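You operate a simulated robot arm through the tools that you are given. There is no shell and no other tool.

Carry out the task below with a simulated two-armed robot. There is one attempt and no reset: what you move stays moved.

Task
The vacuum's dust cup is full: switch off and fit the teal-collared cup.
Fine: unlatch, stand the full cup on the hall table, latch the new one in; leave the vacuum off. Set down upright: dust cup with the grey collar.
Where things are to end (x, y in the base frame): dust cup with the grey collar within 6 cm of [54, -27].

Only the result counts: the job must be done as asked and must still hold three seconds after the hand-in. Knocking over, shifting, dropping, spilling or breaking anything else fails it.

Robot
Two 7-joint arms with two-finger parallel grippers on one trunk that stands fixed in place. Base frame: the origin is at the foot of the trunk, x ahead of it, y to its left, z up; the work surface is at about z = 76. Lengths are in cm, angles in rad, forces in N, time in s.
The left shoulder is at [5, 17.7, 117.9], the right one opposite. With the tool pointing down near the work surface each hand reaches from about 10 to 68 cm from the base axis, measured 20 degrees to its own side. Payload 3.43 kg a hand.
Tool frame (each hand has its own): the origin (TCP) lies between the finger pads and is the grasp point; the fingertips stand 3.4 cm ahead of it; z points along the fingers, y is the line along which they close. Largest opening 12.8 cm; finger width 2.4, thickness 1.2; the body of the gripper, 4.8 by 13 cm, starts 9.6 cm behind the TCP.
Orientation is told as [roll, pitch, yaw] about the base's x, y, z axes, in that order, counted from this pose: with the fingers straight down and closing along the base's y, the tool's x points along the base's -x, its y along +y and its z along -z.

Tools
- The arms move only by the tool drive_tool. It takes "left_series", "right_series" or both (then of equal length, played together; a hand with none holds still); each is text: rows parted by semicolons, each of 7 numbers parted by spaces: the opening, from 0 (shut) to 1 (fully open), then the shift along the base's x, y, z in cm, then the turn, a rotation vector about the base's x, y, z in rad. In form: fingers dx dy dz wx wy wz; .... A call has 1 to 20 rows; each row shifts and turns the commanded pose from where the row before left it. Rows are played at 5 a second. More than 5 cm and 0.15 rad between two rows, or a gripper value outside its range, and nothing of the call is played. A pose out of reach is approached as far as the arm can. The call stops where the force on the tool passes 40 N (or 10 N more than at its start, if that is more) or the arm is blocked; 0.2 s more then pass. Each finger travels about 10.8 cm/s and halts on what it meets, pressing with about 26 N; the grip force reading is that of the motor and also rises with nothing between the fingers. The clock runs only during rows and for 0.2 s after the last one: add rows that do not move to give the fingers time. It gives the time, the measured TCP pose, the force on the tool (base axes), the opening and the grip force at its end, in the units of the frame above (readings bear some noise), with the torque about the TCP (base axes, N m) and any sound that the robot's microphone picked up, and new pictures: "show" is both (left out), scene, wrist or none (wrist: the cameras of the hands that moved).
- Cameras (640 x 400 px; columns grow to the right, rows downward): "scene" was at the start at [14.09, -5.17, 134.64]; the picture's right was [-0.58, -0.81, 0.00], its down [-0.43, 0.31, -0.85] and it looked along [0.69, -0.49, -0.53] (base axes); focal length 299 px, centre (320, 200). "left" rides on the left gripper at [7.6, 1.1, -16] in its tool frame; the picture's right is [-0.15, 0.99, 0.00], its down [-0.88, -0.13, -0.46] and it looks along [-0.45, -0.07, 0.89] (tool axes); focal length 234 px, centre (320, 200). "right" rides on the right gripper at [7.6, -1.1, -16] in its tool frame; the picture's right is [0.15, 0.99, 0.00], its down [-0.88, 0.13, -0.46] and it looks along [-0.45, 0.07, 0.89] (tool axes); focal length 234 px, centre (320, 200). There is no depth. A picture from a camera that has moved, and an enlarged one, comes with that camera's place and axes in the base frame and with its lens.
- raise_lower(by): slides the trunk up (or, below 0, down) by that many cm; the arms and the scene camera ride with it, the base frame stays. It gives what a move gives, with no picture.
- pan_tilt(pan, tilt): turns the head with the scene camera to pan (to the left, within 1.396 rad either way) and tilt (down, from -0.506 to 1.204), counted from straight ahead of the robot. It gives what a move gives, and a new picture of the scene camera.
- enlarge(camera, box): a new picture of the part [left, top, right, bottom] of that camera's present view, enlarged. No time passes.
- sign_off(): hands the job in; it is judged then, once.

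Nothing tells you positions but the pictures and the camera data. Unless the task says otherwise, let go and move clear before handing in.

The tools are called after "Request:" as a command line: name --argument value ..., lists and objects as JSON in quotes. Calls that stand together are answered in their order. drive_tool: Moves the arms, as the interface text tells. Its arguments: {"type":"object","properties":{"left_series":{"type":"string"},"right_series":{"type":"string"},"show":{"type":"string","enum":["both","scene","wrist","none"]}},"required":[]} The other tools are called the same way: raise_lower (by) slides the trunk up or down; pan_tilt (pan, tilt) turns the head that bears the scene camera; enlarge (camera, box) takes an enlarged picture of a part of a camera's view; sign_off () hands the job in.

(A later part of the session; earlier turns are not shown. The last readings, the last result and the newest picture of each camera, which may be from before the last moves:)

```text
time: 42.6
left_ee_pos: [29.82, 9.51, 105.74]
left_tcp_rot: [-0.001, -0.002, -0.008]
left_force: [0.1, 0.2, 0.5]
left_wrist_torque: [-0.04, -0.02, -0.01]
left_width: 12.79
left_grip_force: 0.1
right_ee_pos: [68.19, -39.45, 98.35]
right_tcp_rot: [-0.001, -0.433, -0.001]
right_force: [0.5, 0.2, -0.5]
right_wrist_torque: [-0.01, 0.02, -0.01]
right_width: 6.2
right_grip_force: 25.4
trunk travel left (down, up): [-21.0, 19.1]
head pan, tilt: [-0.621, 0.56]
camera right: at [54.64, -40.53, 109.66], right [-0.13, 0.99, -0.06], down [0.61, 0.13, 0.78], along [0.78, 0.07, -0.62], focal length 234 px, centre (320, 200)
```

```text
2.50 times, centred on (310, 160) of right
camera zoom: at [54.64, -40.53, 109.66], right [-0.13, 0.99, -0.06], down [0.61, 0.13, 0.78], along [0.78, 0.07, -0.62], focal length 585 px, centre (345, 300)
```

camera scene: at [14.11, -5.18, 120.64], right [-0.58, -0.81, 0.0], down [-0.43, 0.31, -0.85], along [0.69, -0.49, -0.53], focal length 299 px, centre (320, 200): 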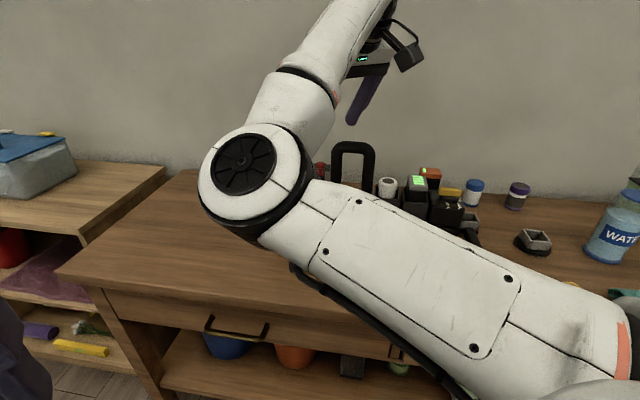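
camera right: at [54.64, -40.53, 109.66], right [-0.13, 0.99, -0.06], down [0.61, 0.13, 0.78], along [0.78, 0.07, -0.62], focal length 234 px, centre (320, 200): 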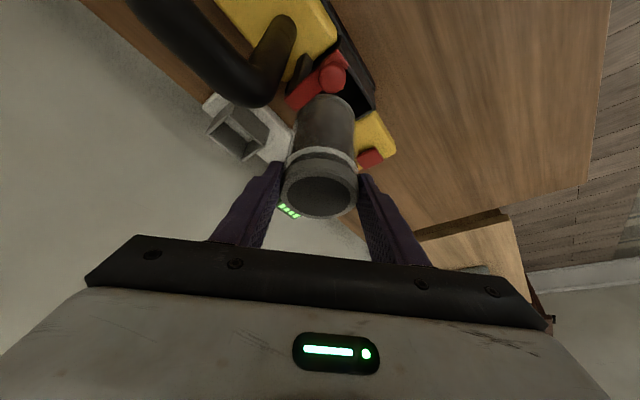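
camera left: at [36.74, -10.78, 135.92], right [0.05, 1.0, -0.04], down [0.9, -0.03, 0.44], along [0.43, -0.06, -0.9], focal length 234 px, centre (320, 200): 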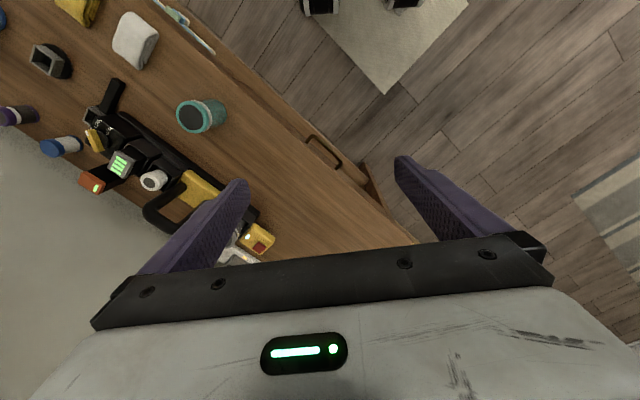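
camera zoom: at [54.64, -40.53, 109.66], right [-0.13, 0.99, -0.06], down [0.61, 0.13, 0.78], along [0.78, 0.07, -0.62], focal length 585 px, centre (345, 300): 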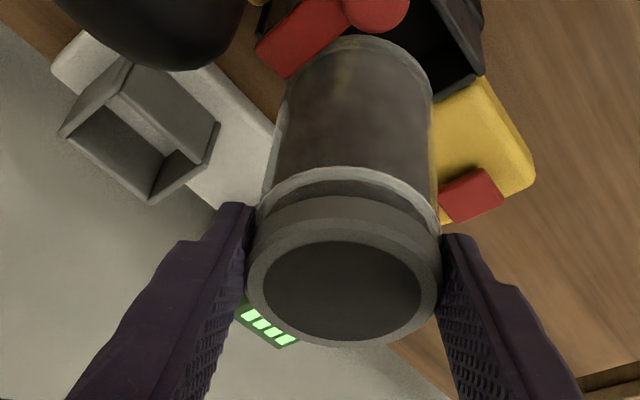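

The grey-collared cup is out and upright in the gripper. I'll carry it at this height toward the set-down spot at (54, -27).

Request:
drive_tool --right_series "0.4 0 1.5 0 0 0 0;0.4 -1 2.5 0 0 0 0;0.4 -3 2 0 0 0 0;0.4 -3.5 2 0 0 0 0;0.4 -3.75 2.1 0 0 0 0;0.4 -4 2.14 0 0 0 0;0.4 0 0 0 0 0 0" --show "both"

```text
time: 44.2
left_ee_pos: [29.81, 9.63, 105.86]
left_tcp_rot: [0.0, 0.0, -0.007]
left_force: [0.0, -1.4, 0.0]
left_wrist_torque: [0.02, -0.02, 0.0]
left_width: 12.8
left_grip_force: 0.1
right_ee_pos: [63.92, -34.66, 98.53]
right_tcp_rot: [0.006, -0.429, -0.026]
right_force: [-0.2, 1.0, -0.8]
right_wrist_torque: [-0.05, 0.02, -0.01]
right_width: 6.21
right_grip_force: 26.2
right hand out of reach, approached as far as the arm can: row 4, 5, 6
trunk travel left (down, up): [-21.0, 19.1]
head pan, tilt: [-0.621, 0.56]
camera scene: at [14.1, -5.18, 120.64], right [-0.58, -0.81, 0.0], down [-0.43, 0.31, -0.85], along [0.69, -0.49, -0.53], focal length 299 px, centre (320, 200)
camera right: at [50.43, -35.58, 109.85], right [-0.11, 0.99, -0.05], down [0.61, 0.11, 0.78], along [0.78, 0.05, -0.62], focal length 234 px, centre (320, 200)
```

scene: 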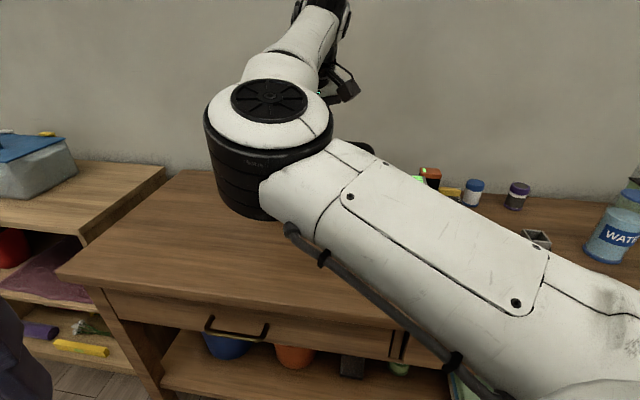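
right: 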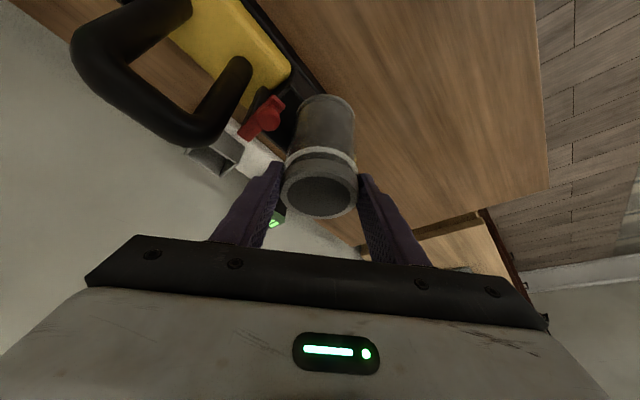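

The arm couldn't come closer at this tilt with the shoulder so low. I'll raise the trunk, with the cup riding up, so the arm can fold toward the target.

Request:
raise_lower --by 12

```text
time: 45.7
left_ee_pos: [29.81, 9.66, 117.78]
left_tcp_rot: [0.0, -0.003, -0.007]
left_force: [-0.4, -0.2, 0.4]
left_wrist_torque: [-0.01, -0.01, 0.0]
left_width: 12.81
left_grip_force: 0.0
right_ee_pos: [63.97, -34.58, 110.62]
right_tcp_rot: [0.006, -0.428, -0.027]
right_force: [0.9, 0.3, -0.8]
right_wrist_torque: [-0.03, 0.01, -0.03]
right_width: 6.23
right_grip_force: 25.7
trunk travel left (down, up): [-33.0, 7.1]
head pan, tilt: [-0.621, 0.56]
```

Request:
drive_tool --right_series "0.4 0 0 -1 0 0 0;0.4 0 0 0 0 0 0" --show "none"

```text
time: 46.3
left_ee_pos: [29.87, 9.68, 117.8]
left_tcp_rot: [0.001, -0.003, -0.007]
left_force: [-0.7, -0.6, -1.1]
left_wrist_torque: [0.05, 0.0, 0.0]
left_width: 12.77
left_grip_force: 0.2
right_ee_pos: [64.07, -34.68, 109.79]
right_tcp_rot: [0.009, -0.434, -0.029]
right_force: [0.0, -0.9, 0.0]
right_wrist_torque: [-0.01, 0.01, 0.0]
right_width: 6.23
right_grip_force: 25.9
trunk travel left (down, up): [-33.0, 7.1]
head pan, tilt: [-0.621, 0.56]
```

Request:
drive_tool --right_series "0.4 -1.5 1 -2 -0.002 0 0.007;0.4 -1.5 1 -2 -0.002 0 0.007;0.4 -1.5 1 -2 -0.002 0 0.007;0.4 -1.5 1 -2 -0.002 0 0.007;0.4 0 0 0 0 0 0" --show "wrist"

```text
time: 47.7
left_ee_pos: [29.86, 9.55, 117.77]
left_tcp_rot: [-0.002, -0.004, -0.008]
left_force: [-0.1, -0.6, 0.4]
left_wrist_torque: [0.01, -0.02, -0.02]
left_width: 12.79
left_grip_force: 0.1
right_ee_pos: [58.11, -32.38, 102.66]
right_tcp_rot: [-0.026, -0.449, -0.017]
right_force: [0.0, -0.2, -0.6]
right_wrist_torque: [-0.03, 0.01, -0.04]
right_width: 6.22
right_grip_force: 25.7
trunk travel left (down, up): [-33.0, 7.1]
head pan, tilt: [-0.621, 0.56]
stopped in row 5 (right hand): the arm was blocked; the commanded pose is now the measured one
camera right: at [44.29, -32.88, 113.69], right [-0.1, 0.99, -0.09], down [0.6, 0.13, 0.79], along [0.79, 0.03, -0.61], focal length 234 px, centre (320, 200)
```

right: 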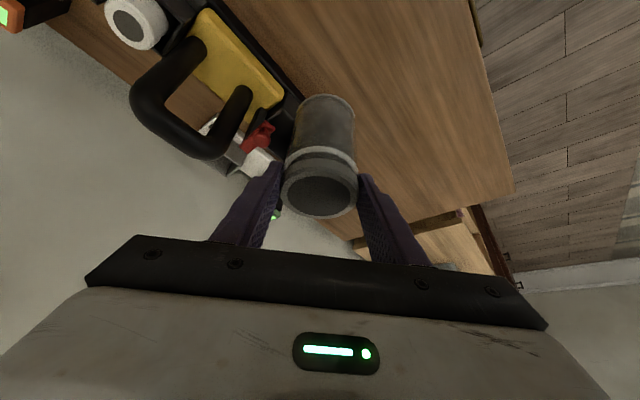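

The arm reports being blocked, so I'll check the scene to see why.

Request:
pan_tilt --pan -0.4 --tilt 0.5

```text
time: 48.5
left_ee_pos: [29.83, 9.69, 117.98]
left_tcp_rot: [0.0, -0.003, -0.007]
left_force: [-0.4, 0.0, 0.8]
left_wrist_torque: [0.04, -0.01, -0.02]
left_width: 12.8
left_grip_force: 0.0
right_ee_pos: [58.07, -32.39, 102.72]
right_tcp_rot: [-0.027, -0.449, -0.016]
right_force: [0.3, 0.6, -1.4]
right_wrist_torque: [0.0, -0.01, -0.01]
right_width: 6.22
right_grip_force: 25.9
trunk travel left (down, up): [-33.0, 7.1]
head pan, tilt: [-0.4, 0.499]
camera scene: at [15.2, -3.51, 133.19], right [-0.39, -0.92, 0.0], down [-0.44, 0.19, -0.88], along [0.81, -0.34, -0.48], focal length 299 px, centre (320, 200)
```

scene: 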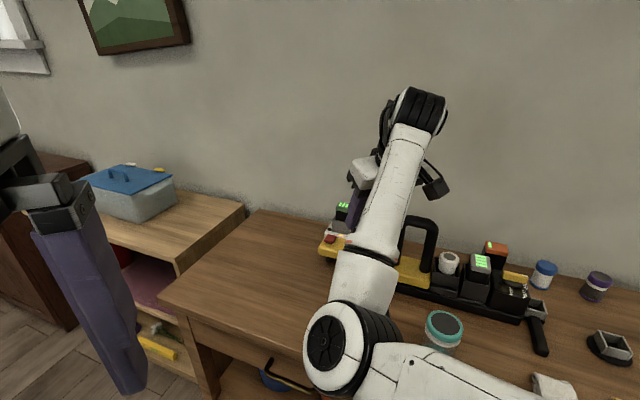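

The elbow has dropped low, and the wrist bend seems to be the limit here. I'll lower the hand first at this spot, which should relax the wrist, then work toward the target.

Request:
drive_tool --right_series "0.4 0 0 -2 0.006 0.004 0.004;0.4 0 0 -2 0.006 0.004 0.004;0.4 0 0 -2 0.006 0.004 0.004;0.4 0 0 -2 0.006 0.004 0.004;0.4 0 0 0 0 0 0" --show "both"

```text
time: 49.9
left_ee_pos: [29.9, 9.61, 117.82]
left_tcp_rot: [0.001, -0.003, -0.006]
left_force: [0.5, 0.6, 0.5]
left_wrist_torque: [0.05, -0.01, 0.03]
left_width: 12.79
left_grip_force: 0.1
right_ee_pos: [57.96, -35.91, 95.98]
right_tcp_rot: [-0.033, -0.456, -0.053]
right_force: [0.1, -1.1, -1.0]
right_wrist_torque: [-0.02, -0.01, 0.02]
right_width: 6.2
right_grip_force: 26.2
trunk travel left (down, up): [-33.0, 7.1]
head pan, tilt: [-0.4, 0.499]
stopped in row 5 (right hand): the arm was blocked; the commanded pose is now the measured one
camera scene: at [15.2, -3.53, 133.19], right [-0.39, -0.92, 0.0], down [-0.44, 0.19, -0.88], along [0.81, -0.34, -0.48], focal length 299 px, centre (320, 200)
camera right: at [44.03, -35.85, 107.0], right [-0.06, 0.99, -0.09], down [0.6, 0.11, 0.79], along [0.8, 0.0, -0.6], focal length 234 px, centre (320, 200)
```

scene: 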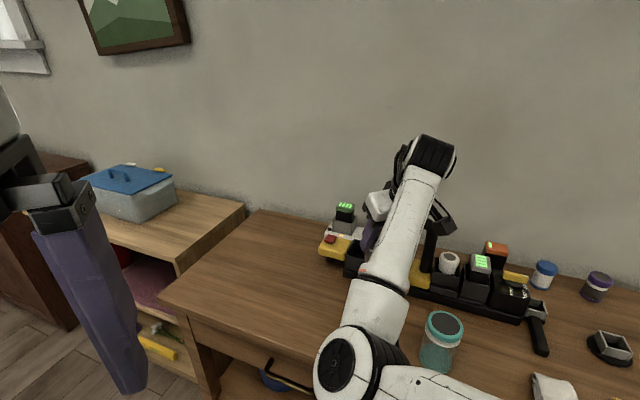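
right: 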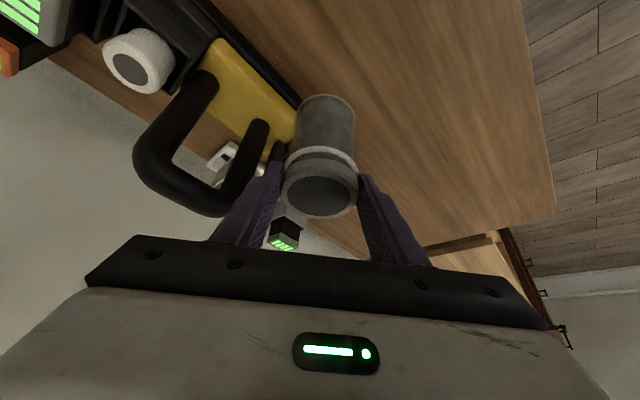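

The shoulder seems to be at its inward limit in this elbow posture while the hand is tilted. I'll set the cup down briefly on free table in front of the vacuum at about (54, -40), then regrip with the tool pointing straight down.

Request:
drive_tool --right_series "0.4 -1.5 -1.4 0.5 0.01 0.007 0.015;0.4 -1.7 -1.4 0 0.01 0.007 0.015;0.4 -1.7 -1.3 0 0.01 0.006 0.015;0.4 0 0 0 0 0 0" --show "both"

```text
time: 50.9
left_ee_pos: [29.68, 9.56, 117.96]
left_tcp_rot: [0.003, -0.003, -0.006]
left_force: [0.4, 0.1, 0.2]
left_wrist_torque: [0.02, -0.02, 0.01]
left_width: 12.8
left_grip_force: 0.1
right_ee_pos: [53.09, -39.89, 96.48]
right_tcp_rot: [0.003, -0.433, -0.024]
right_force: [-0.3, 0.2, -2.3]
right_wrist_torque: [0.01, 0.0, 0.01]
right_width: 6.2
right_grip_force: 26.1
trunk travel left (down, up): [-33.0, 7.1]
head pan, tilt: [-0.4, 0.499]
camera scene: at [15.2, -3.51, 133.19], right [-0.39, -0.92, 0.0], down [-0.44, 0.19, -0.88], along [0.81, -0.34, -0.48], focal length 299 px, centre (320, 200)
camera right: at [39.38, -40.78, 107.75], right [-0.11, 0.99, -0.06], down [0.61, 0.12, 0.78], along [0.78, 0.05, -0.62], focal length 234 px, centre (320, 200)
```

scene: 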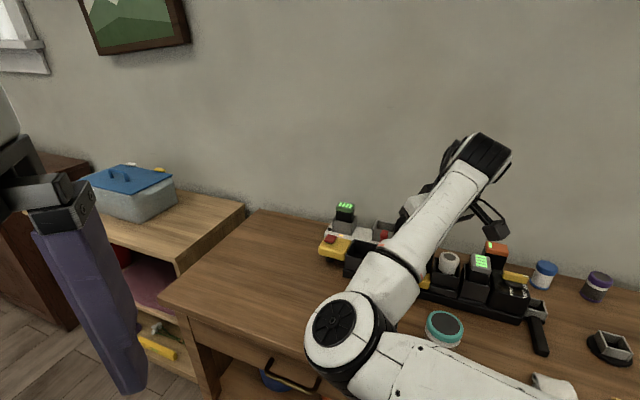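
right: 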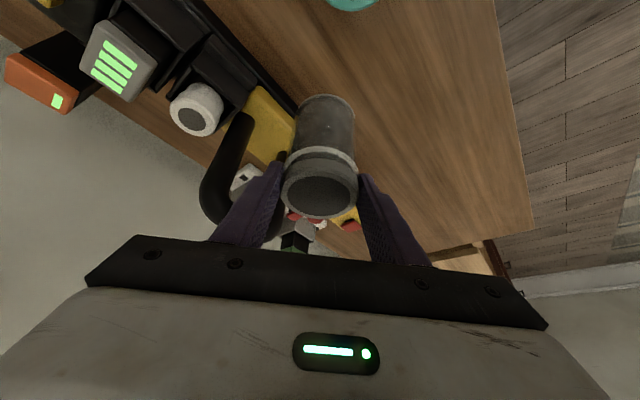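

The arm is fine here. I'll lower the cup toward the table.

Request:
drive_tool --right_series "0.4 0 0 -2 0 0 0.008;0.4 0 0 -2 0 0 0.008;0.4 0 0 -2 0 0 0.008;0.4 0 0 -1.2 0 0 0;0.4 0 0 0 0 0 0" --show "both"

```text
time: 52.3
left_ee_pos: [29.87, 9.53, 117.88]
left_tcp_rot: [0.001, -0.004, -0.006]
left_force: [0.1, 0.2, 0.7]
left_wrist_torque: [0.03, 0.01, -0.02]
left_width: 12.79
left_grip_force: 0.0
right_ee_pos: [52.65, -42.64, 90.53]
right_tcp_rot: [-0.017, -0.455, -0.038]
right_force: [-1.0, -0.3, -1.3]
right_wrist_torque: [0.0, 0.02, 0.0]
right_width: 6.22
right_grip_force: 25.8
trunk travel left (down, up): [-33.0, 7.1]
head pan, tilt: [-0.4, 0.499]
stopped in row 5 (right hand): the arm was blocked; the commanded pose is now the measured one
camera scene: at [15.2, -3.53, 133.19], right [-0.39, -0.92, 0.0], down [-0.44, 0.19, -0.88], along [0.81, -0.34, -0.48], focal length 299 px, centre (320, 200)
camera right: at [38.87, -43.01, 101.44], right [-0.09, 0.99, -0.08], down [0.6, 0.12, 0.79], along [0.8, 0.02, -0.6], focal length 234 px, centre (320, 200)
```

scene: 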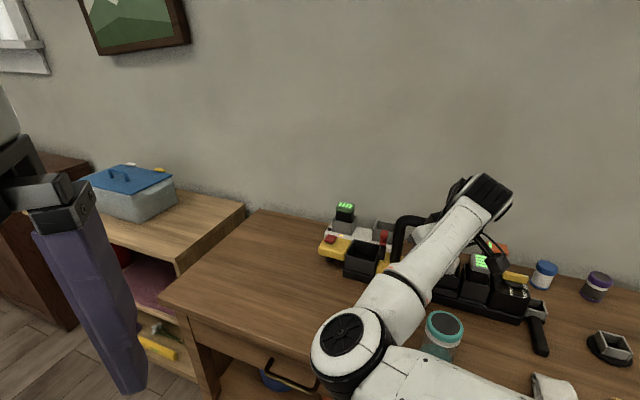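
right: 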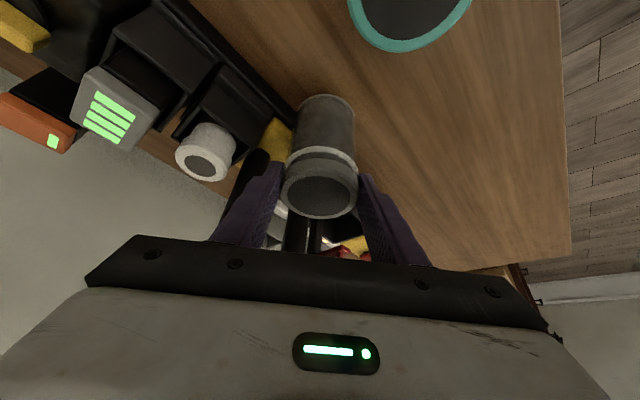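

Lowering drives the arm into its inward limit again. Rotating the hand's yaw to the left keeps the wrist over to the right while the cup goes left and stays upright, so I'll go back up first and then yaw in the air.

Request:
drive_tool --right_series "0.4 -0.2 0.5 2.5 0.004 0.005 0.01;0.4 -0.2 0.7 2.5 0.004 0.006 0.01;0.4 0 0.7 2.5 0.004 0.006 0.01;0.4 0 0.7 2.5 0.004 0.006 0.01;0.4 0 0 0 0 0 0" --show "none"

```text
time: 53.5
left_ee_pos: [29.74, 9.65, 117.9]
left_tcp_rot: [0.001, -0.002, -0.007]
left_force: [-0.8, 0.2, -0.8]
left_wrist_torque: [0.01, 0.01, 0.01]
left_width: 12.79
left_grip_force: 0.1
right_ee_pos: [52.07, -40.85, 100.24]
right_tcp_rot: [-0.006, -0.424, -0.02]
right_force: [-0.4, 0.7, -0.6]
right_wrist_torque: [0.0, 0.01, 0.01]
right_width: 6.21
right_grip_force: 25.9
trunk travel left (down, up): [-33.0, 7.1]
head pan, tilt: [-0.4, 0.499]
```

Request:
drive_tool --right_series "0.4 -0.08 1.23 0.3 0 0 0.13;0.4 -0.24 1.21 0.3 0 0 0.13;0.4 -0.39 1.17 0.3 0 0 0.13;0.4 -0.54 1.11 0.3 0 0 0.13;0.4 -0.68 1.03 0.3 0 0 0.13;0.4 0 0 0 0 0 0" --show "both"

```text
time: 54.9
left_ee_pos: [29.79, 9.45, 117.96]
left_tcp_rot: [0.001, -0.001, -0.008]
left_force: [0.5, -0.2, -0.5]
left_wrist_torque: [0.0, 0.0, 0.0]
left_width: 12.79
left_grip_force: 0.1
right_ee_pos: [51.57, -35.47, 101.66]
right_tcp_rot: [0.002, -0.431, 0.652]
right_force: [0.9, 0.8, -1.5]
right_wrist_torque: [-0.04, 0.04, -0.02]
right_width: 6.23
right_grip_force: 25.6
right hand out of reach, approached as far as the arm can: row 4, 5
trunk travel left (down, up): [-33.0, 7.1]
head pan, tilt: [-0.4, 0.499]
camera scene: at [15.2, -3.52, 133.19], right [-0.39, -0.92, 0.0], down [-0.44, 0.19, -0.88], along [0.81, -0.34, -0.48], focal length 299 px, centre (320, 200)
camera right: at [41.39, -44.56, 112.92], right [-0.71, 0.71, -0.06], down [0.41, 0.47, 0.78], along [0.58, 0.53, -0.62], focal length 234 px, centre (320, 200)
```

scene: 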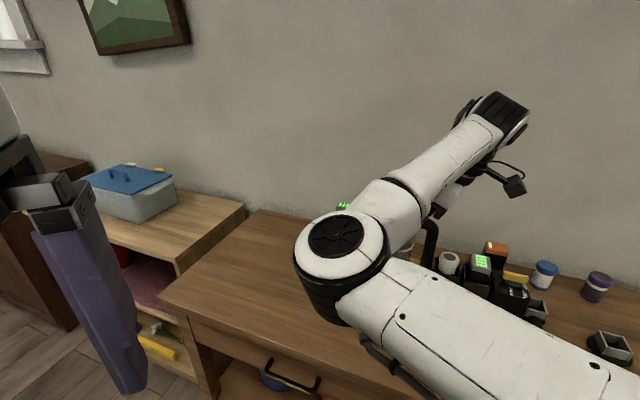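
right: 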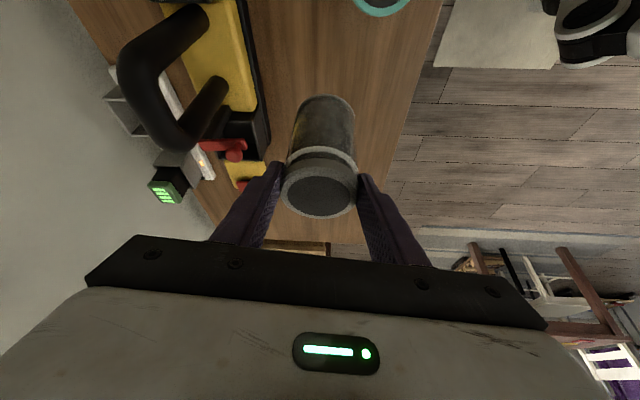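

The yaw worked and the elbow rose. Now I'll translate toward the target.

Request:
drive_tool --right_series "0.4 1 1.8 0 0 0 0;0.4 1 1.8 0 0 0 0;0.4 1 1.8 0 0 0 0;0.4 0 0 0 0 0 0" --show "scene"

```text
time: 55.9
left_ee_pos: [29.87, 9.51, 117.86]
left_tcp_rot: [0.002, -0.001, -0.008]
left_force: [-0.2, -0.4, -0.1]
left_wrist_torque: [0.02, -0.01, -0.02]
left_width: 12.8
left_grip_force: 0.0
right_ee_pos: [55.51, -32.73, 101.9]
right_tcp_rot: [-0.007, -0.434, 0.63]
right_force: [-0.3, 0.6, -1.2]
right_wrist_torque: [0.01, -0.01, 0.02]
right_width: 6.2
right_grip_force: 26.0
right hand out of reach, approached as far as the arm can: row 1, 2, 3
trunk travel left (down, up): [-33.0, 7.1]
head pan, tilt: [-0.4, 0.499]
camera scene: at [15.2, -3.51, 133.19], right [-0.39, -0.92, 0.0], down [-0.44, 0.19, -0.88], along [0.81, -0.34, -0.48], focal length 299 px, centre (320, 200)
```

scene: 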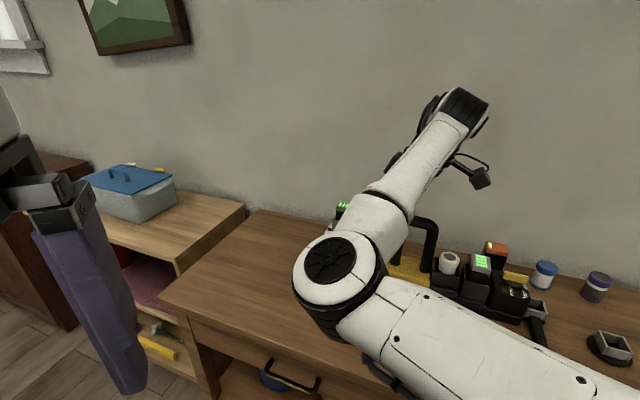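

Request:
drive_tool --right_series "0.4 -1 1 0 0 0 0.1;0.4 -1 1 0 0 0 0.1;0.4 0 0 0 0 0 0" --show "both"

```text
time: 56.7
left_ee_pos: [29.78, 9.58, 117.8]
left_tcp_rot: [0.0, -0.002, -0.005]
left_force: [0.1, -0.5, -0.5]
left_wrist_torque: [0.02, -0.03, 0.01]
left_width: 12.79
left_grip_force: 0.0
right_ee_pos: [53.8, -32.68, 101.53]
right_tcp_rot: [0.003, -0.425, 0.835]
right_force: [0.2, -0.6, -0.6]
right_wrist_torque: [0.01, 0.0, 0.02]
right_width: 6.19
right_grip_force: 26.0
right hand out of reach, approached as far as the arm can: row 1, 2
trunk travel left (down, up): [-33.0, 7.1]
head pan, tilt: [-0.4, 0.499]
camera scene: at [15.21, -3.51, 133.19], right [-0.39, -0.92, 0.0], down [-0.44, 0.19, -0.88], along [0.81, -0.34, -0.48], focal length 299 px, centre (320, 200)
camera right: at [45.59, -43.59, 112.87], right [-0.82, 0.56, -0.06], down [0.32, 0.54, 0.78], along [0.47, 0.62, -0.62], focal length 234 px, centre (320, 200)
```

scene: 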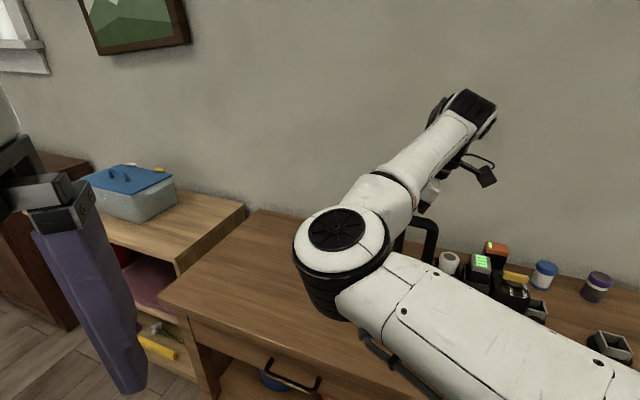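
right: 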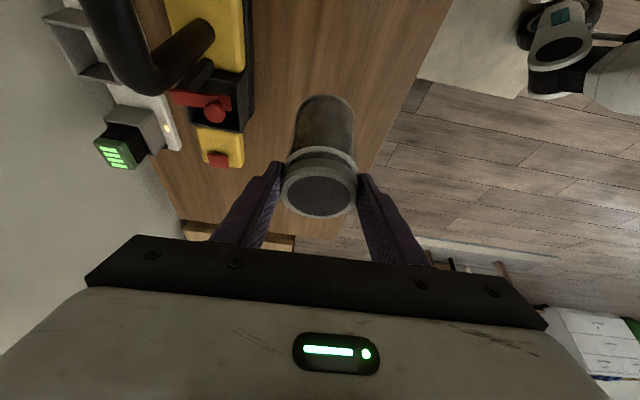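

The cup is now about 5 cm from the target, still upright and clear of the vacuum. I'll yaw a bit more while shifting, to get closer.

Request:
drive_tool --right_series "0.4 0.3 0.8 0 0 0 0.13;0.4 0.3 0.8 0 0 0 0.13;0.4 0 0 0 0 0 0" --show "both"

```text
time: 57.5
left_ee_pos: [29.79, 9.55, 117.81]
left_tcp_rot: [-0.001, -0.001, -0.007]
left_force: [-1.1, 0.1, -1.0]
left_wrist_torque: [0.01, -0.01, 0.0]
left_width: 12.81
left_grip_force: 0.1
right_ee_pos: [54.68, -30.16, 101.76]
right_tcp_rot: [0.0, -0.43, 1.117]
right_force: [-0.6, 0.0, -1.8]
right_wrist_torque: [0.02, 0.0, 0.0]
right_width: 6.19
right_grip_force: 26.3
trunk travel left (down, up): [-33.0, 7.1]
head pan, tilt: [-0.4, 0.499]
camera scene: at [15.2, -3.51, 133.19], right [-0.39, -0.92, 0.0], down [-0.44, 0.19, -0.88], along [0.81, -0.34, -0.48], focal length 299 px, centre (320, 200)
camera right: at [49.64, -42.93, 112.96], right [-0.95, 0.32, -0.06], down [0.15, 0.6, 0.78], along [0.28, 0.73, -0.62], focal length 234 px, centre (320, 200)
```

scene: 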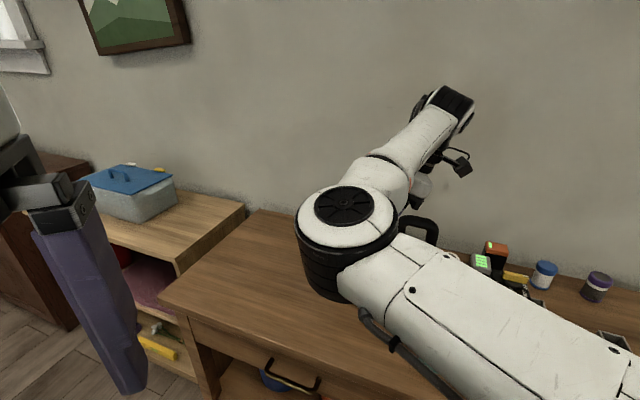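
right: 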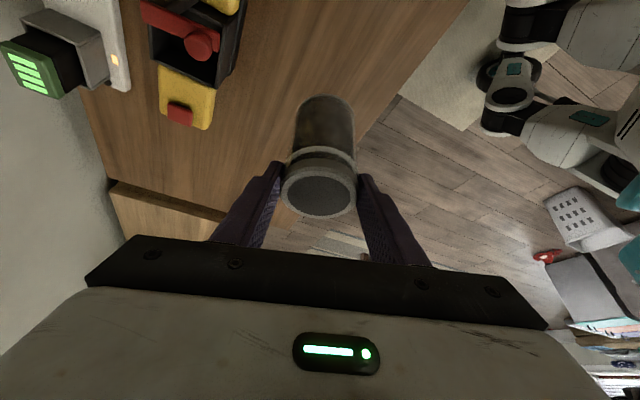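

The elbow has opened up and there's no limit now; the cup is near (54.85, -29.4). I'll make the last lateral correction and start down.

Request:
drive_tool --right_series "0.4 -0.4 1.2 -0.5 0 0 0;0.4 -0.4 1.2 -1.5 0 0 0;0.4 0 0 -2 0 0 0;0.4 0 0 -2 0 0 0;0.4 0 0 0 0 0 0" --show "both"

```text
time: 58.7
left_ee_pos: [29.69, 9.62, 117.89]
left_tcp_rot: [0.0, -0.003, -0.007]
left_force: [0.3, 0.6, -0.4]
left_wrist_torque: [0.0, -0.01, 0.04]
left_width: 12.81
left_grip_force: 0.1
right_ee_pos: [54.06, -30.98, 96.98]
right_tcp_rot: [-0.004, -0.431, 1.091]
right_force: [-1.2, 0.3, -0.9]
right_wrist_torque: [-0.02, -0.01, -0.01]
right_width: 6.2
right_grip_force: 26.3
right hand out of reach, approached as far as the arm can: row 1, 2
trunk travel left (down, up): [-33.0, 7.1]
head pan, tilt: [-0.4, 0.499]
camera scene: at [15.19, -3.5, 133.19], right [-0.39, -0.92, 0.0], down [-0.44, 0.19, -0.88], along [0.81, -0.34, -0.48], focal length 299 px, centre (320, 200)
camera right: at [48.78, -43.43, 108.24], right [-0.94, 0.34, -0.07], down [0.16, 0.6, 0.78], along [0.3, 0.72, -0.62], focal length 234 px, centre (320, 200)
```

scene: 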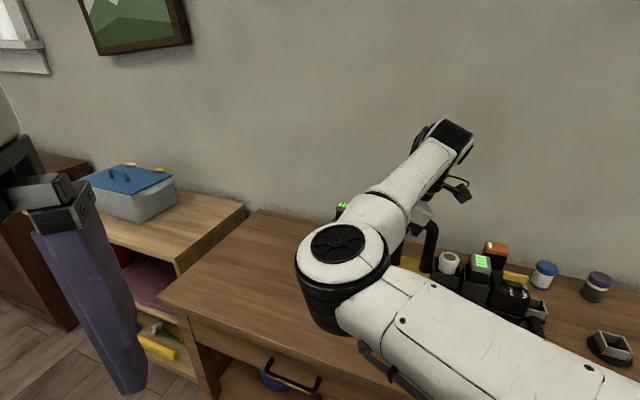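
right: 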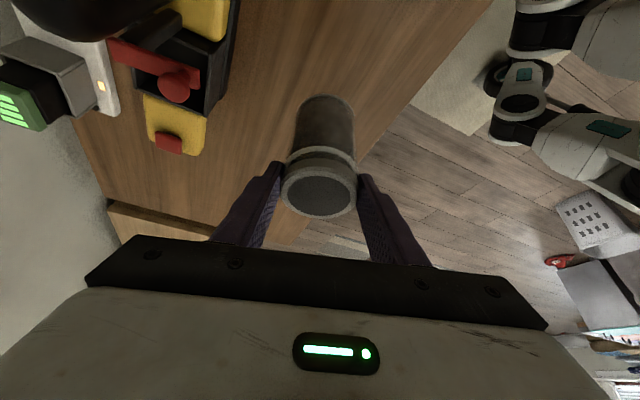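

The cup is now over (54.4, -30), about 3 cm from the target and well inside the allowed radius. I'll lower with the trunk so the arm posture stays unchanged.

Request:
raise_lower --by -8

```text
time: 59.8
left_ee_pos: [29.76, 9.66, 109.94]
left_tcp_rot: [0.0, -0.003, -0.006]
left_force: [-0.5, 0.6, 0.3]
left_wrist_torque: [-0.02, 0.02, -0.03]
left_width: 12.81
left_grip_force: 0.1
right_ee_pos: [53.93, -30.96, 88.69]
right_tcp_rot: [0.001, -0.426, 1.09]
right_force: [-0.2, 0.4, -0.6]
right_wrist_torque: [0.0, 0.0, 0.01]
right_width: 6.19
right_grip_force: 25.9
trunk travel left (down, up): [-25.0, 15.1]
head pan, tilt: [-0.4, 0.499]
```

Request:
drive_tool --right_series "0.4 0 0 -0.3 0 0 0;0.4 0 0 -0.3 0 0 0;0.4 0 0 0 0 0 0" --show "both"

```text
time: 60.6
left_ee_pos: [29.83, 9.64, 109.93]
left_tcp_rot: [0.001, -0.002, -0.006]
left_force: [-0.2, 0.2, 0.0]
left_wrist_torque: [-0.01, 0.01, -0.01]
left_width: 12.8
left_grip_force: 0.0
right_ee_pos: [54.19, -30.97, 88.21]
right_tcp_rot: [-0.004, -0.429, 1.093]
right_force: [-0.1, -0.1, -1.5]
right_wrist_torque: [0.0, -0.04, 0.01]
right_width: 6.19
right_grip_force: 26.0
trunk travel left (down, up): [-25.0, 15.1]
head pan, tilt: [-0.4, 0.499]
camera scene: at [15.2, -3.5, 125.19], right [-0.39, -0.92, 0.0], down [-0.44, 0.19, -0.88], along [0.81, -0.34, -0.48], focal length 299 px, centre (320, 200)
camera right: at [48.81, -43.46, 99.62], right [-0.94, 0.34, -0.06], down [0.16, 0.6, 0.78], along [0.3, 0.72, -0.62], focal length 234 px, centre (320, 200)
```

scene: 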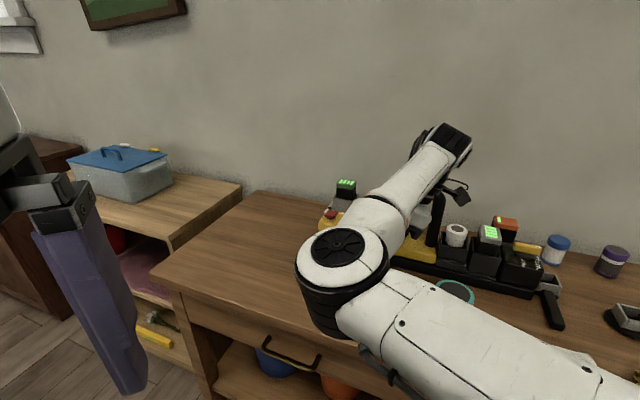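
right: 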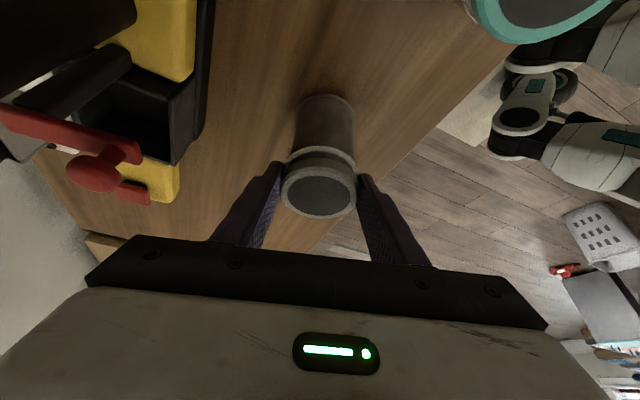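

Request:
drive_tool --right_series "0.4 0 0 -0.2 0 0 0;0.4 0 0 -0.2 0 0 0;0.4 0 0 0 0 0 0" --show "none"

```text
time: 61.4
left_ee_pos: [29.76, 9.63, 109.83]
left_tcp_rot: [-0.001, -0.001, -0.007]
left_force: [-0.1, 0.2, 0.2]
left_wrist_torque: [0.02, 0.02, -0.03]
left_width: 12.79
left_grip_force: 0.1
right_ee_pos: [54.14, -30.79, 87.93]
right_tcp_rot: [-0.005, -0.431, 1.091]
right_force: [-0.6, -0.4, -1.2]
right_wrist_torque: [-0.04, 0.03, 0.02]
right_width: 6.19
right_grip_force: 25.9
trunk travel left (down, up): [-25.0, 15.1]
head pan, tilt: [-0.4, 0.499]
```

Request:
drive_tool --right_series "0.4 0 0 -0.2 0 0 0;0.4 0 0 -0.2 0 0 0;0.4 0 0 0 0 0 0" --show "wrist"

Request:
enlarge --camera "right" --box '[240, 70, 400, 230]'

```text
time: 62.2
left_ee_pos: [29.89, 9.66, 109.86]
left_tcp_rot: [0.0, -0.002, -0.006]
left_force: [0.0, -0.8, -0.1]
left_wrist_torque: [-0.03, -0.03, -0.03]
left_width: 12.81
left_grip_force: 0.1
right_ee_pos: [54.13, -31.01, 87.45]
right_tcp_rot: [-0.003, -0.428, 1.094]
right_force: [0.2, -1.2, -1.1]
right_wrist_torque: [0.01, 0.03, 0.01]
right_width: 6.19
right_grip_force: 26.0
trunk travel left (down, up): [-25.0, 15.1]
head pan, tilt: [-0.4, 0.499]
camera right: at [48.79, -43.5, 98.69], right [-0.94, 0.34, -0.06], down [0.17, 0.6, 0.78], along [0.3, 0.72, -0.62], focal length 234 px, centre (320, 200)
```

right: 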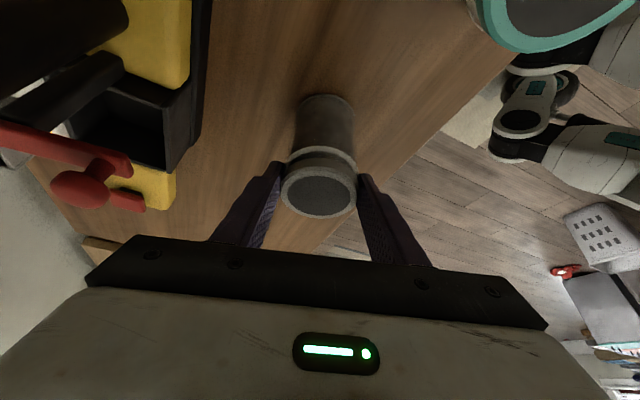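

```text
2.50 times, centred on (320, 150) of right
camera zoom: at [48.79, -43.5, 98.69], right [-0.94, 0.34, -0.06], down [0.17, 0.6, 0.78], along [0.3, 0.72, -0.62], focal length 585 px, centre (320, 325)
```

zoom: 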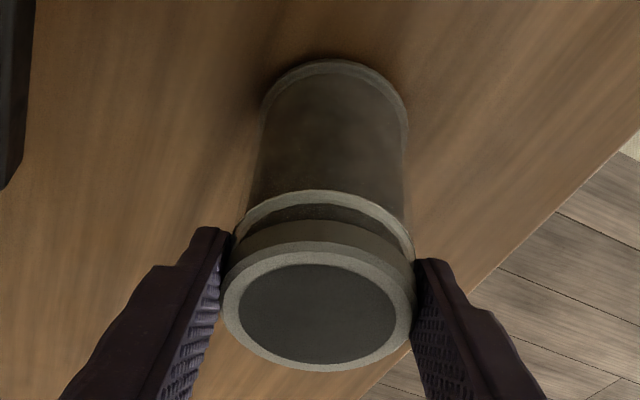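

Request:
drive_tool --right_series "0.4 0 0 -0.2 0 0 0;0.4 0 0 0 0 0 0" --show "none"

```text
time: 62.8
left_ee_pos: [29.9, 9.52, 109.83]
left_tcp_rot: [0.0, -0.002, -0.007]
left_force: [-0.1, 0.6, 0.3]
left_wrist_torque: [-0.01, -0.01, -0.03]
left_width: 12.79
left_grip_force: 0.0
right_ee_pos: [54.32, -30.84, 87.37]
right_tcp_rot: [-0.009, -0.43, 1.093]
right_force: [0.1, 0.0, -1.0]
right_wrist_torque: [0.01, -0.01, -0.01]
right_width: 6.2
right_grip_force: 25.7
trunk travel left (down, up): [-25.0, 15.1]
head pan, tilt: [-0.4, 0.499]
```

Request:
drive_tool --right_series "0.4 0 0 -0.2 0 0 0;0.4 0 0 -0.15 0 0 0;0.4 0 0 0 0 0 0" --show "none"

```text
time: 63.6
left_ee_pos: [29.78, 9.64, 109.89]
left_tcp_rot: [0.0, -0.001, -0.007]
left_force: [0.5, -0.5, 0.5]
left_wrist_torque: [0.01, -0.01, 0.02]
left_width: 12.81
left_grip_force: 0.2
right_ee_pos: [54.07, -30.92, 87.19]
right_tcp_rot: [-0.008, -0.43, 1.093]
right_force: [0.6, 0.4, -1.9]
right_wrist_torque: [0.02, 0.0, 0.06]
right_width: 6.22
right_grip_force: 25.8
trunk travel left (down, up): [-25.0, 15.1]
head pan, tilt: [-0.4, 0.499]
```

Request:
drive_tool --right_series "0.4 0 0 -0.2 0 0 0;0.4 0 0 -0.2 0 0 0;0.4 0 0 0 0 0 0" --show "wrist"

Request:
enlarge --camera "right" --box '[240, 70, 400, 230]'

```text
time: 64.4
left_ee_pos: [29.77, 9.66, 109.89]
left_tcp_rot: [0.001, -0.002, -0.005]
left_force: [0.1, 0.4, -0.3]
left_wrist_torque: [-0.06, 0.0, 0.03]
left_width: 12.8
left_grip_force: 0.1
right_ee_pos: [54.2, -30.98, 86.86]
right_tcp_rot: [-0.01, -0.432, 1.093]
right_force: [1.0, 0.7, 6.7]
right_wrist_torque: [0.26, -0.02, -0.05]
right_width: 6.19
right_grip_force: 26.0
trunk travel left (down, up): [-25.0, 15.1]
head pan, tilt: [-0.4, 0.499]
camera right: at [48.75, -43.43, 98.11], right [-0.94, 0.34, -0.07], down [0.16, 0.6, 0.78], along [0.31, 0.72, -0.62], focal length 234 px, centre (320, 200)
```

right: 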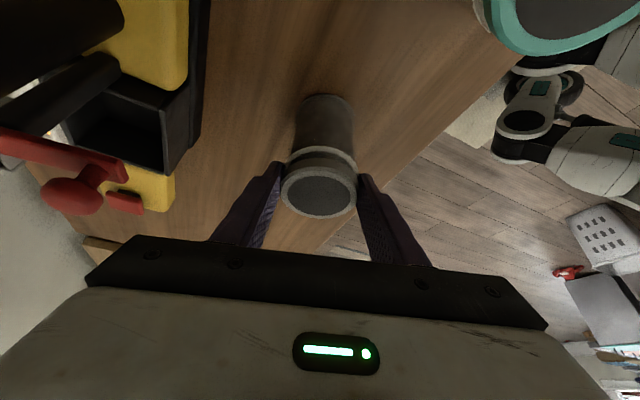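

```text
2.50 times, centred on (320, 150) of right
camera zoom: at [48.75, -43.43, 98.11], right [-0.94, 0.34, -0.07], down [0.16, 0.6, 0.78], along [0.31, 0.72, -0.62], focal length 585 px, centre (320, 325)
```

zoom: 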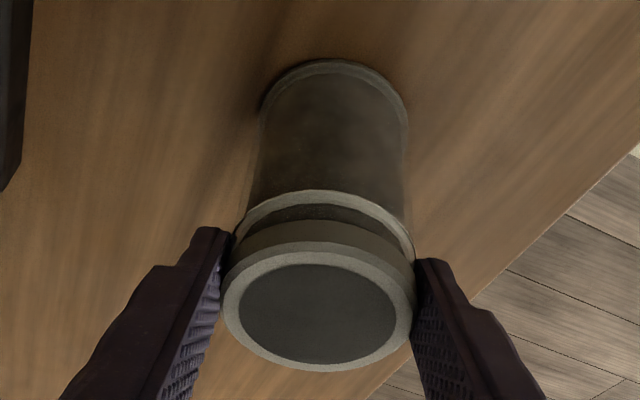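

Contact is registered, so the cup is standing on the table. I'll open the fingers and back off along the tool axis.

Request:
drive_tool --right_series "0.5 0 0 0.1 0 0 0;0.56 0 0 0 0 0 0;0.62 0 0 0 0 0 0;0.62 0 0 0 0 0 0;0.62 -0.2 -0.38 0.9 0 0 0;0.62 -0.4 -0.75 1.8 0 0 0;0.62 -0.4 -0.75 1.8 0 0 0;0.62 -0.4 -0.75 2.5 0 0 0" --show "both"

Request:
enlarge --camera "right" --box '[240, 50, 400, 210]'

```text
time: 66.2
left_ee_pos: [29.84, 9.7, 109.89]
left_tcp_rot: [0.001, -0.003, -0.008]
left_force: [0.6, 1.0, 0.9]
left_wrist_torque: [0.0, 0.05, -0.01]
left_width: 12.81
left_grip_force: 0.1
right_ee_pos: [52.76, -32.25, 93.62]
right_tcp_rot: [0.004, -0.429, 1.113]
right_force: [0.3, 0.1, -0.6]
right_wrist_torque: [0.0, 0.04, 0.03]
right_width: 7.94
right_grip_force: 0.1
trunk travel left (down, up): [-25.0, 15.1]
head pan, tilt: [-0.4, 0.499]
camera scene: at [15.17, -3.49, 125.19], right [-0.39, -0.92, 0.0], down [-0.44, 0.19, -0.88], along [0.81, -0.34, -0.48], focal length 299 px, centre (320, 200)
camera right: at [47.71, -44.97, 104.87], right [-0.95, 0.32, -0.06], down [0.15, 0.61, 0.78], along [0.28, 0.73, -0.62], focal length 234 px, centre (320, 200)
```

scene: 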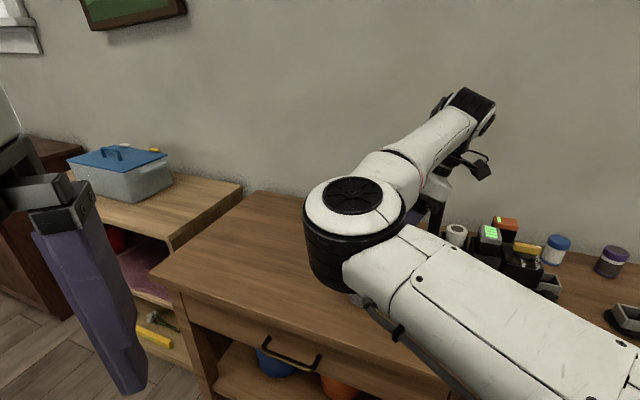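
right: 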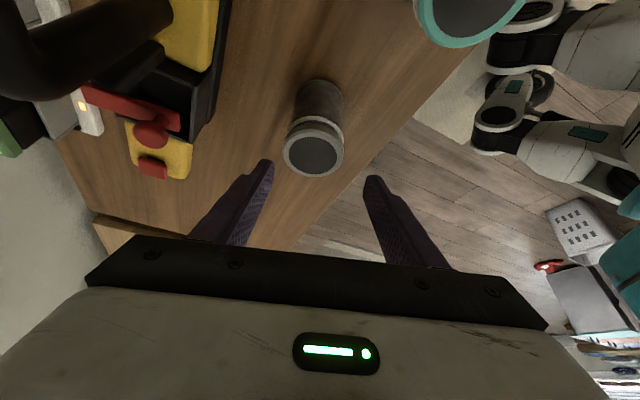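

```text
2.50 times, centred on (320, 130) of right
camera zoom: at [47.71, -44.97, 104.87], right [-0.95, 0.32, -0.06], down [0.15, 0.61, 0.78], along [0.28, 0.73, -0.62], focal length 585 px, centre (320, 375)
```

zoom: 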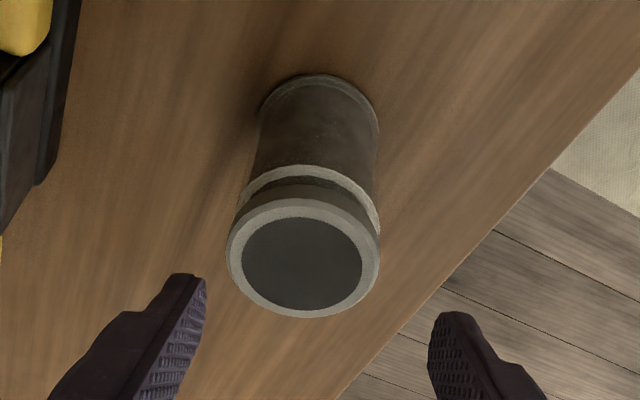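

The grey-collared cup is standing upright at about (54.4, -30.5). I'll raise the hand and carry it over toward the teal-collared cup, keeping the same tilt.

Request:
drive_tool --right_series "0.62 -0.4 -0.75 3 0 0 0;0.62 0 0 3 0 0 0;0.62 0 0 3 0 0 0;0.7 -3.5 -2.4 0 0 0 0;0.7 -3.5 -2.4 0 0 0 0;0.7 -3.5 -2.4 0 0 0 0;0.7 -3.5 -2.4 0 0 0 0;0.7 0 0 0 0 0 0" --show "both"

```text
time: 68.0
left_ee_pos: [29.76, 9.56, 109.91]
left_tcp_rot: [0.001, -0.003, -0.005]
left_force: [0.2, 1.3, 0.1]
left_wrist_torque: [0.0, 0.0, 0.02]
left_width: 12.78
left_grip_force: 0.1
right_ee_pos: [38.22, -42.79, 101.92]
right_tcp_rot: [0.001, -0.43, 1.11]
right_force: [-0.7, 0.5, -0.1]
right_wrist_torque: [0.0, -0.03, -0.01]
right_width: 8.98
right_grip_force: 0.1
trunk travel left (down, up): [-25.0, 15.1]
head pan, tilt: [-0.4, 0.499]
camera scene: at [15.19, -3.5, 125.19], right [-0.39, -0.92, 0.0], down [-0.44, 0.19, -0.88], along [0.81, -0.34, -0.48], focal length 299 px, centre (320, 200)
camera right: at [33.23, -55.49, 113.21], right [-0.95, 0.32, -0.06], down [0.15, 0.61, 0.78], along [0.28, 0.73, -0.62], focal length 234 px, centre (320, 200)
```

scene: 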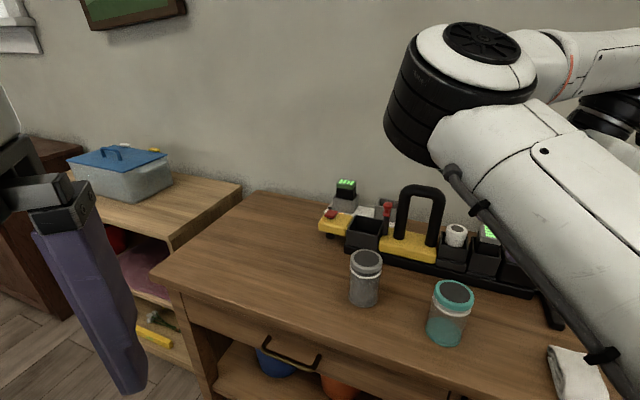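
right: 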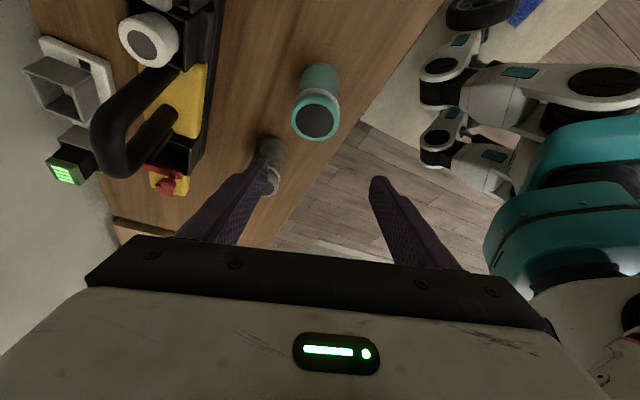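

Both cups are now visible from the scene camera. I'll zoom in on them and on the vacuum's bay.

Request:
enlarge --camera "scene" --box '[300, 160, 500, 360]'

Request:
enlarge --camera "right" --box '[220, 40, 420, 210]'

Request:
enlarge --camera "scene" --box '[310, 170, 450, 280]'

```text
2.00 times, centred on (400, 260) of scene
camera zoom: at [15.19, -3.5, 125.19], right [-0.39, -0.92, 0.0], down [-0.44, 0.19, -0.88], along [0.81, -0.34, -0.48], focal length 597 px, centre (160, 80)
```

zoom: 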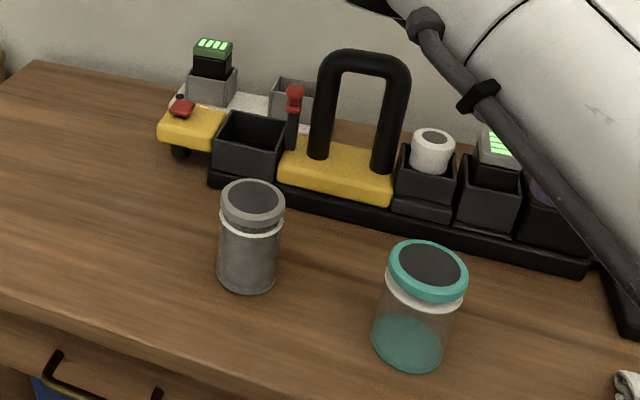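

```text
2.35 times, centred on (320, 125) of right
camera zoom: at [33.23, -55.49, 113.21], right [-0.95, 0.32, -0.06], down [0.15, 0.61, 0.78], along [0.28, 0.73, -0.62], focal length 551 px, centre (320, 376)
```

zoom: 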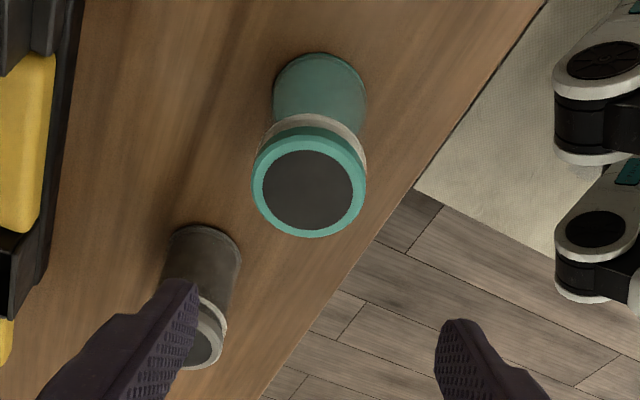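

```text
3.64 times, centred on (380, 225) of scene
camera zoom: at [15.19, -3.5, 125.19], right [-0.39, -0.92, 0.0], down [-0.44, 0.19, -0.88], along [0.81, -0.34, -0.48], focal length 1086 px, centre (102, 109)
```

zoom: 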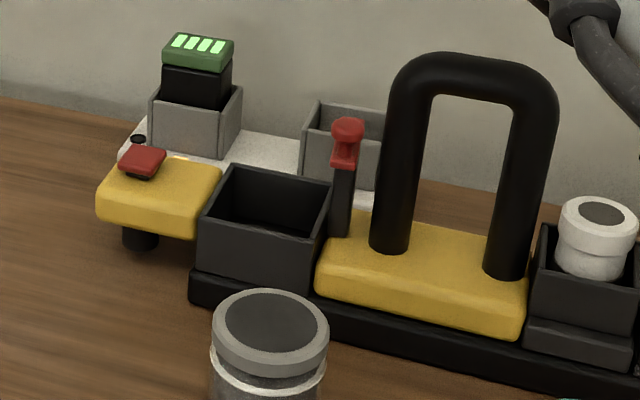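

The teal cup stands at about (40.75, -39.7) with its lid at z≈86.1, and the bay is empty and open. I'll position above the teal cup with the fingers straddling the collar.

Request:
drive_tool --right_series "0.65 0.7 0.73 -1.6 0 0 0;0.65 0.7 0.73 -1.6 0 0 0;0.65 0.7 0.73 -1.6 0 0 0;0.65 0 0 -2.5 0 0 0;0.65 0 0 0 0 0 0" --show "wrist"

Request:
enlarge --camera "right" --box '[220, 70, 420, 240]'

```text
time: 69.2
left_ee_pos: [29.79, 9.65, 109.89]
left_tcp_rot: [-0.001, -0.001, -0.006]
left_force: [-0.2, 0.2, 0.1]
left_wrist_torque: [0.0, 0.01, 0.0]
left_width: 12.79
left_grip_force: 0.1
right_ee_pos: [40.5, -40.65, 95.05]
right_tcp_rot: [0.001, -0.43, 1.113]
right_force: [1.0, -0.2, -0.5]
right_wrist_torque: [-0.01, -0.01, 0.01]
right_width: 8.35
right_grip_force: 0.0
trunk travel left (down, up): [-25.0, 15.1]
head pan, tilt: [-0.4, 0.499]
camera right: at [35.55, -53.32, 106.34], right [-0.95, 0.32, -0.06], down [0.15, 0.61, 0.78], along [0.29, 0.73, -0.62], focal length 234 px, centre (320, 200)
```

right: 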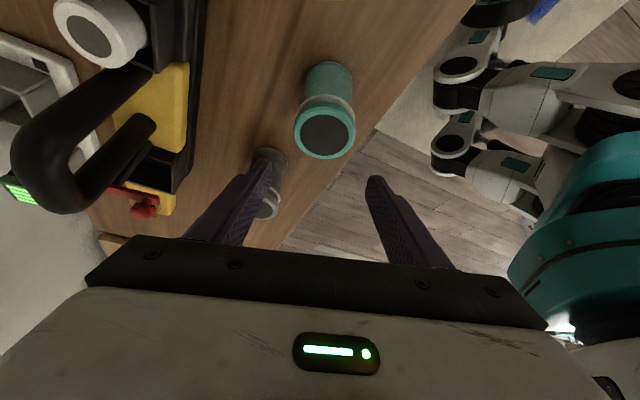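

```text
2.35 times, centred on (320, 155) of right
camera zoom: at [35.55, -53.32, 106.34], right [-0.95, 0.32, -0.06], down [0.15, 0.61, 0.78], along [0.29, 0.73, -0.62], focal length 551 px, centre (320, 306)
```

zoom: 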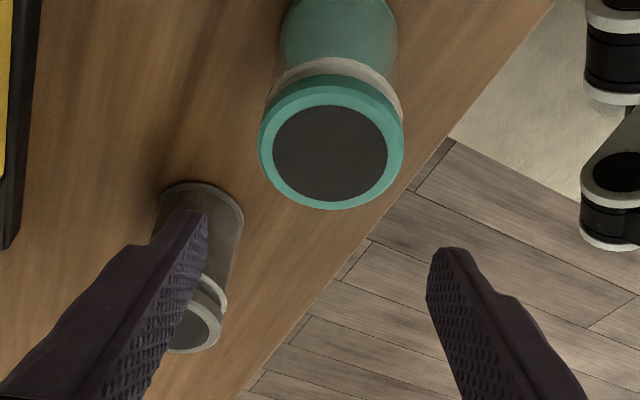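

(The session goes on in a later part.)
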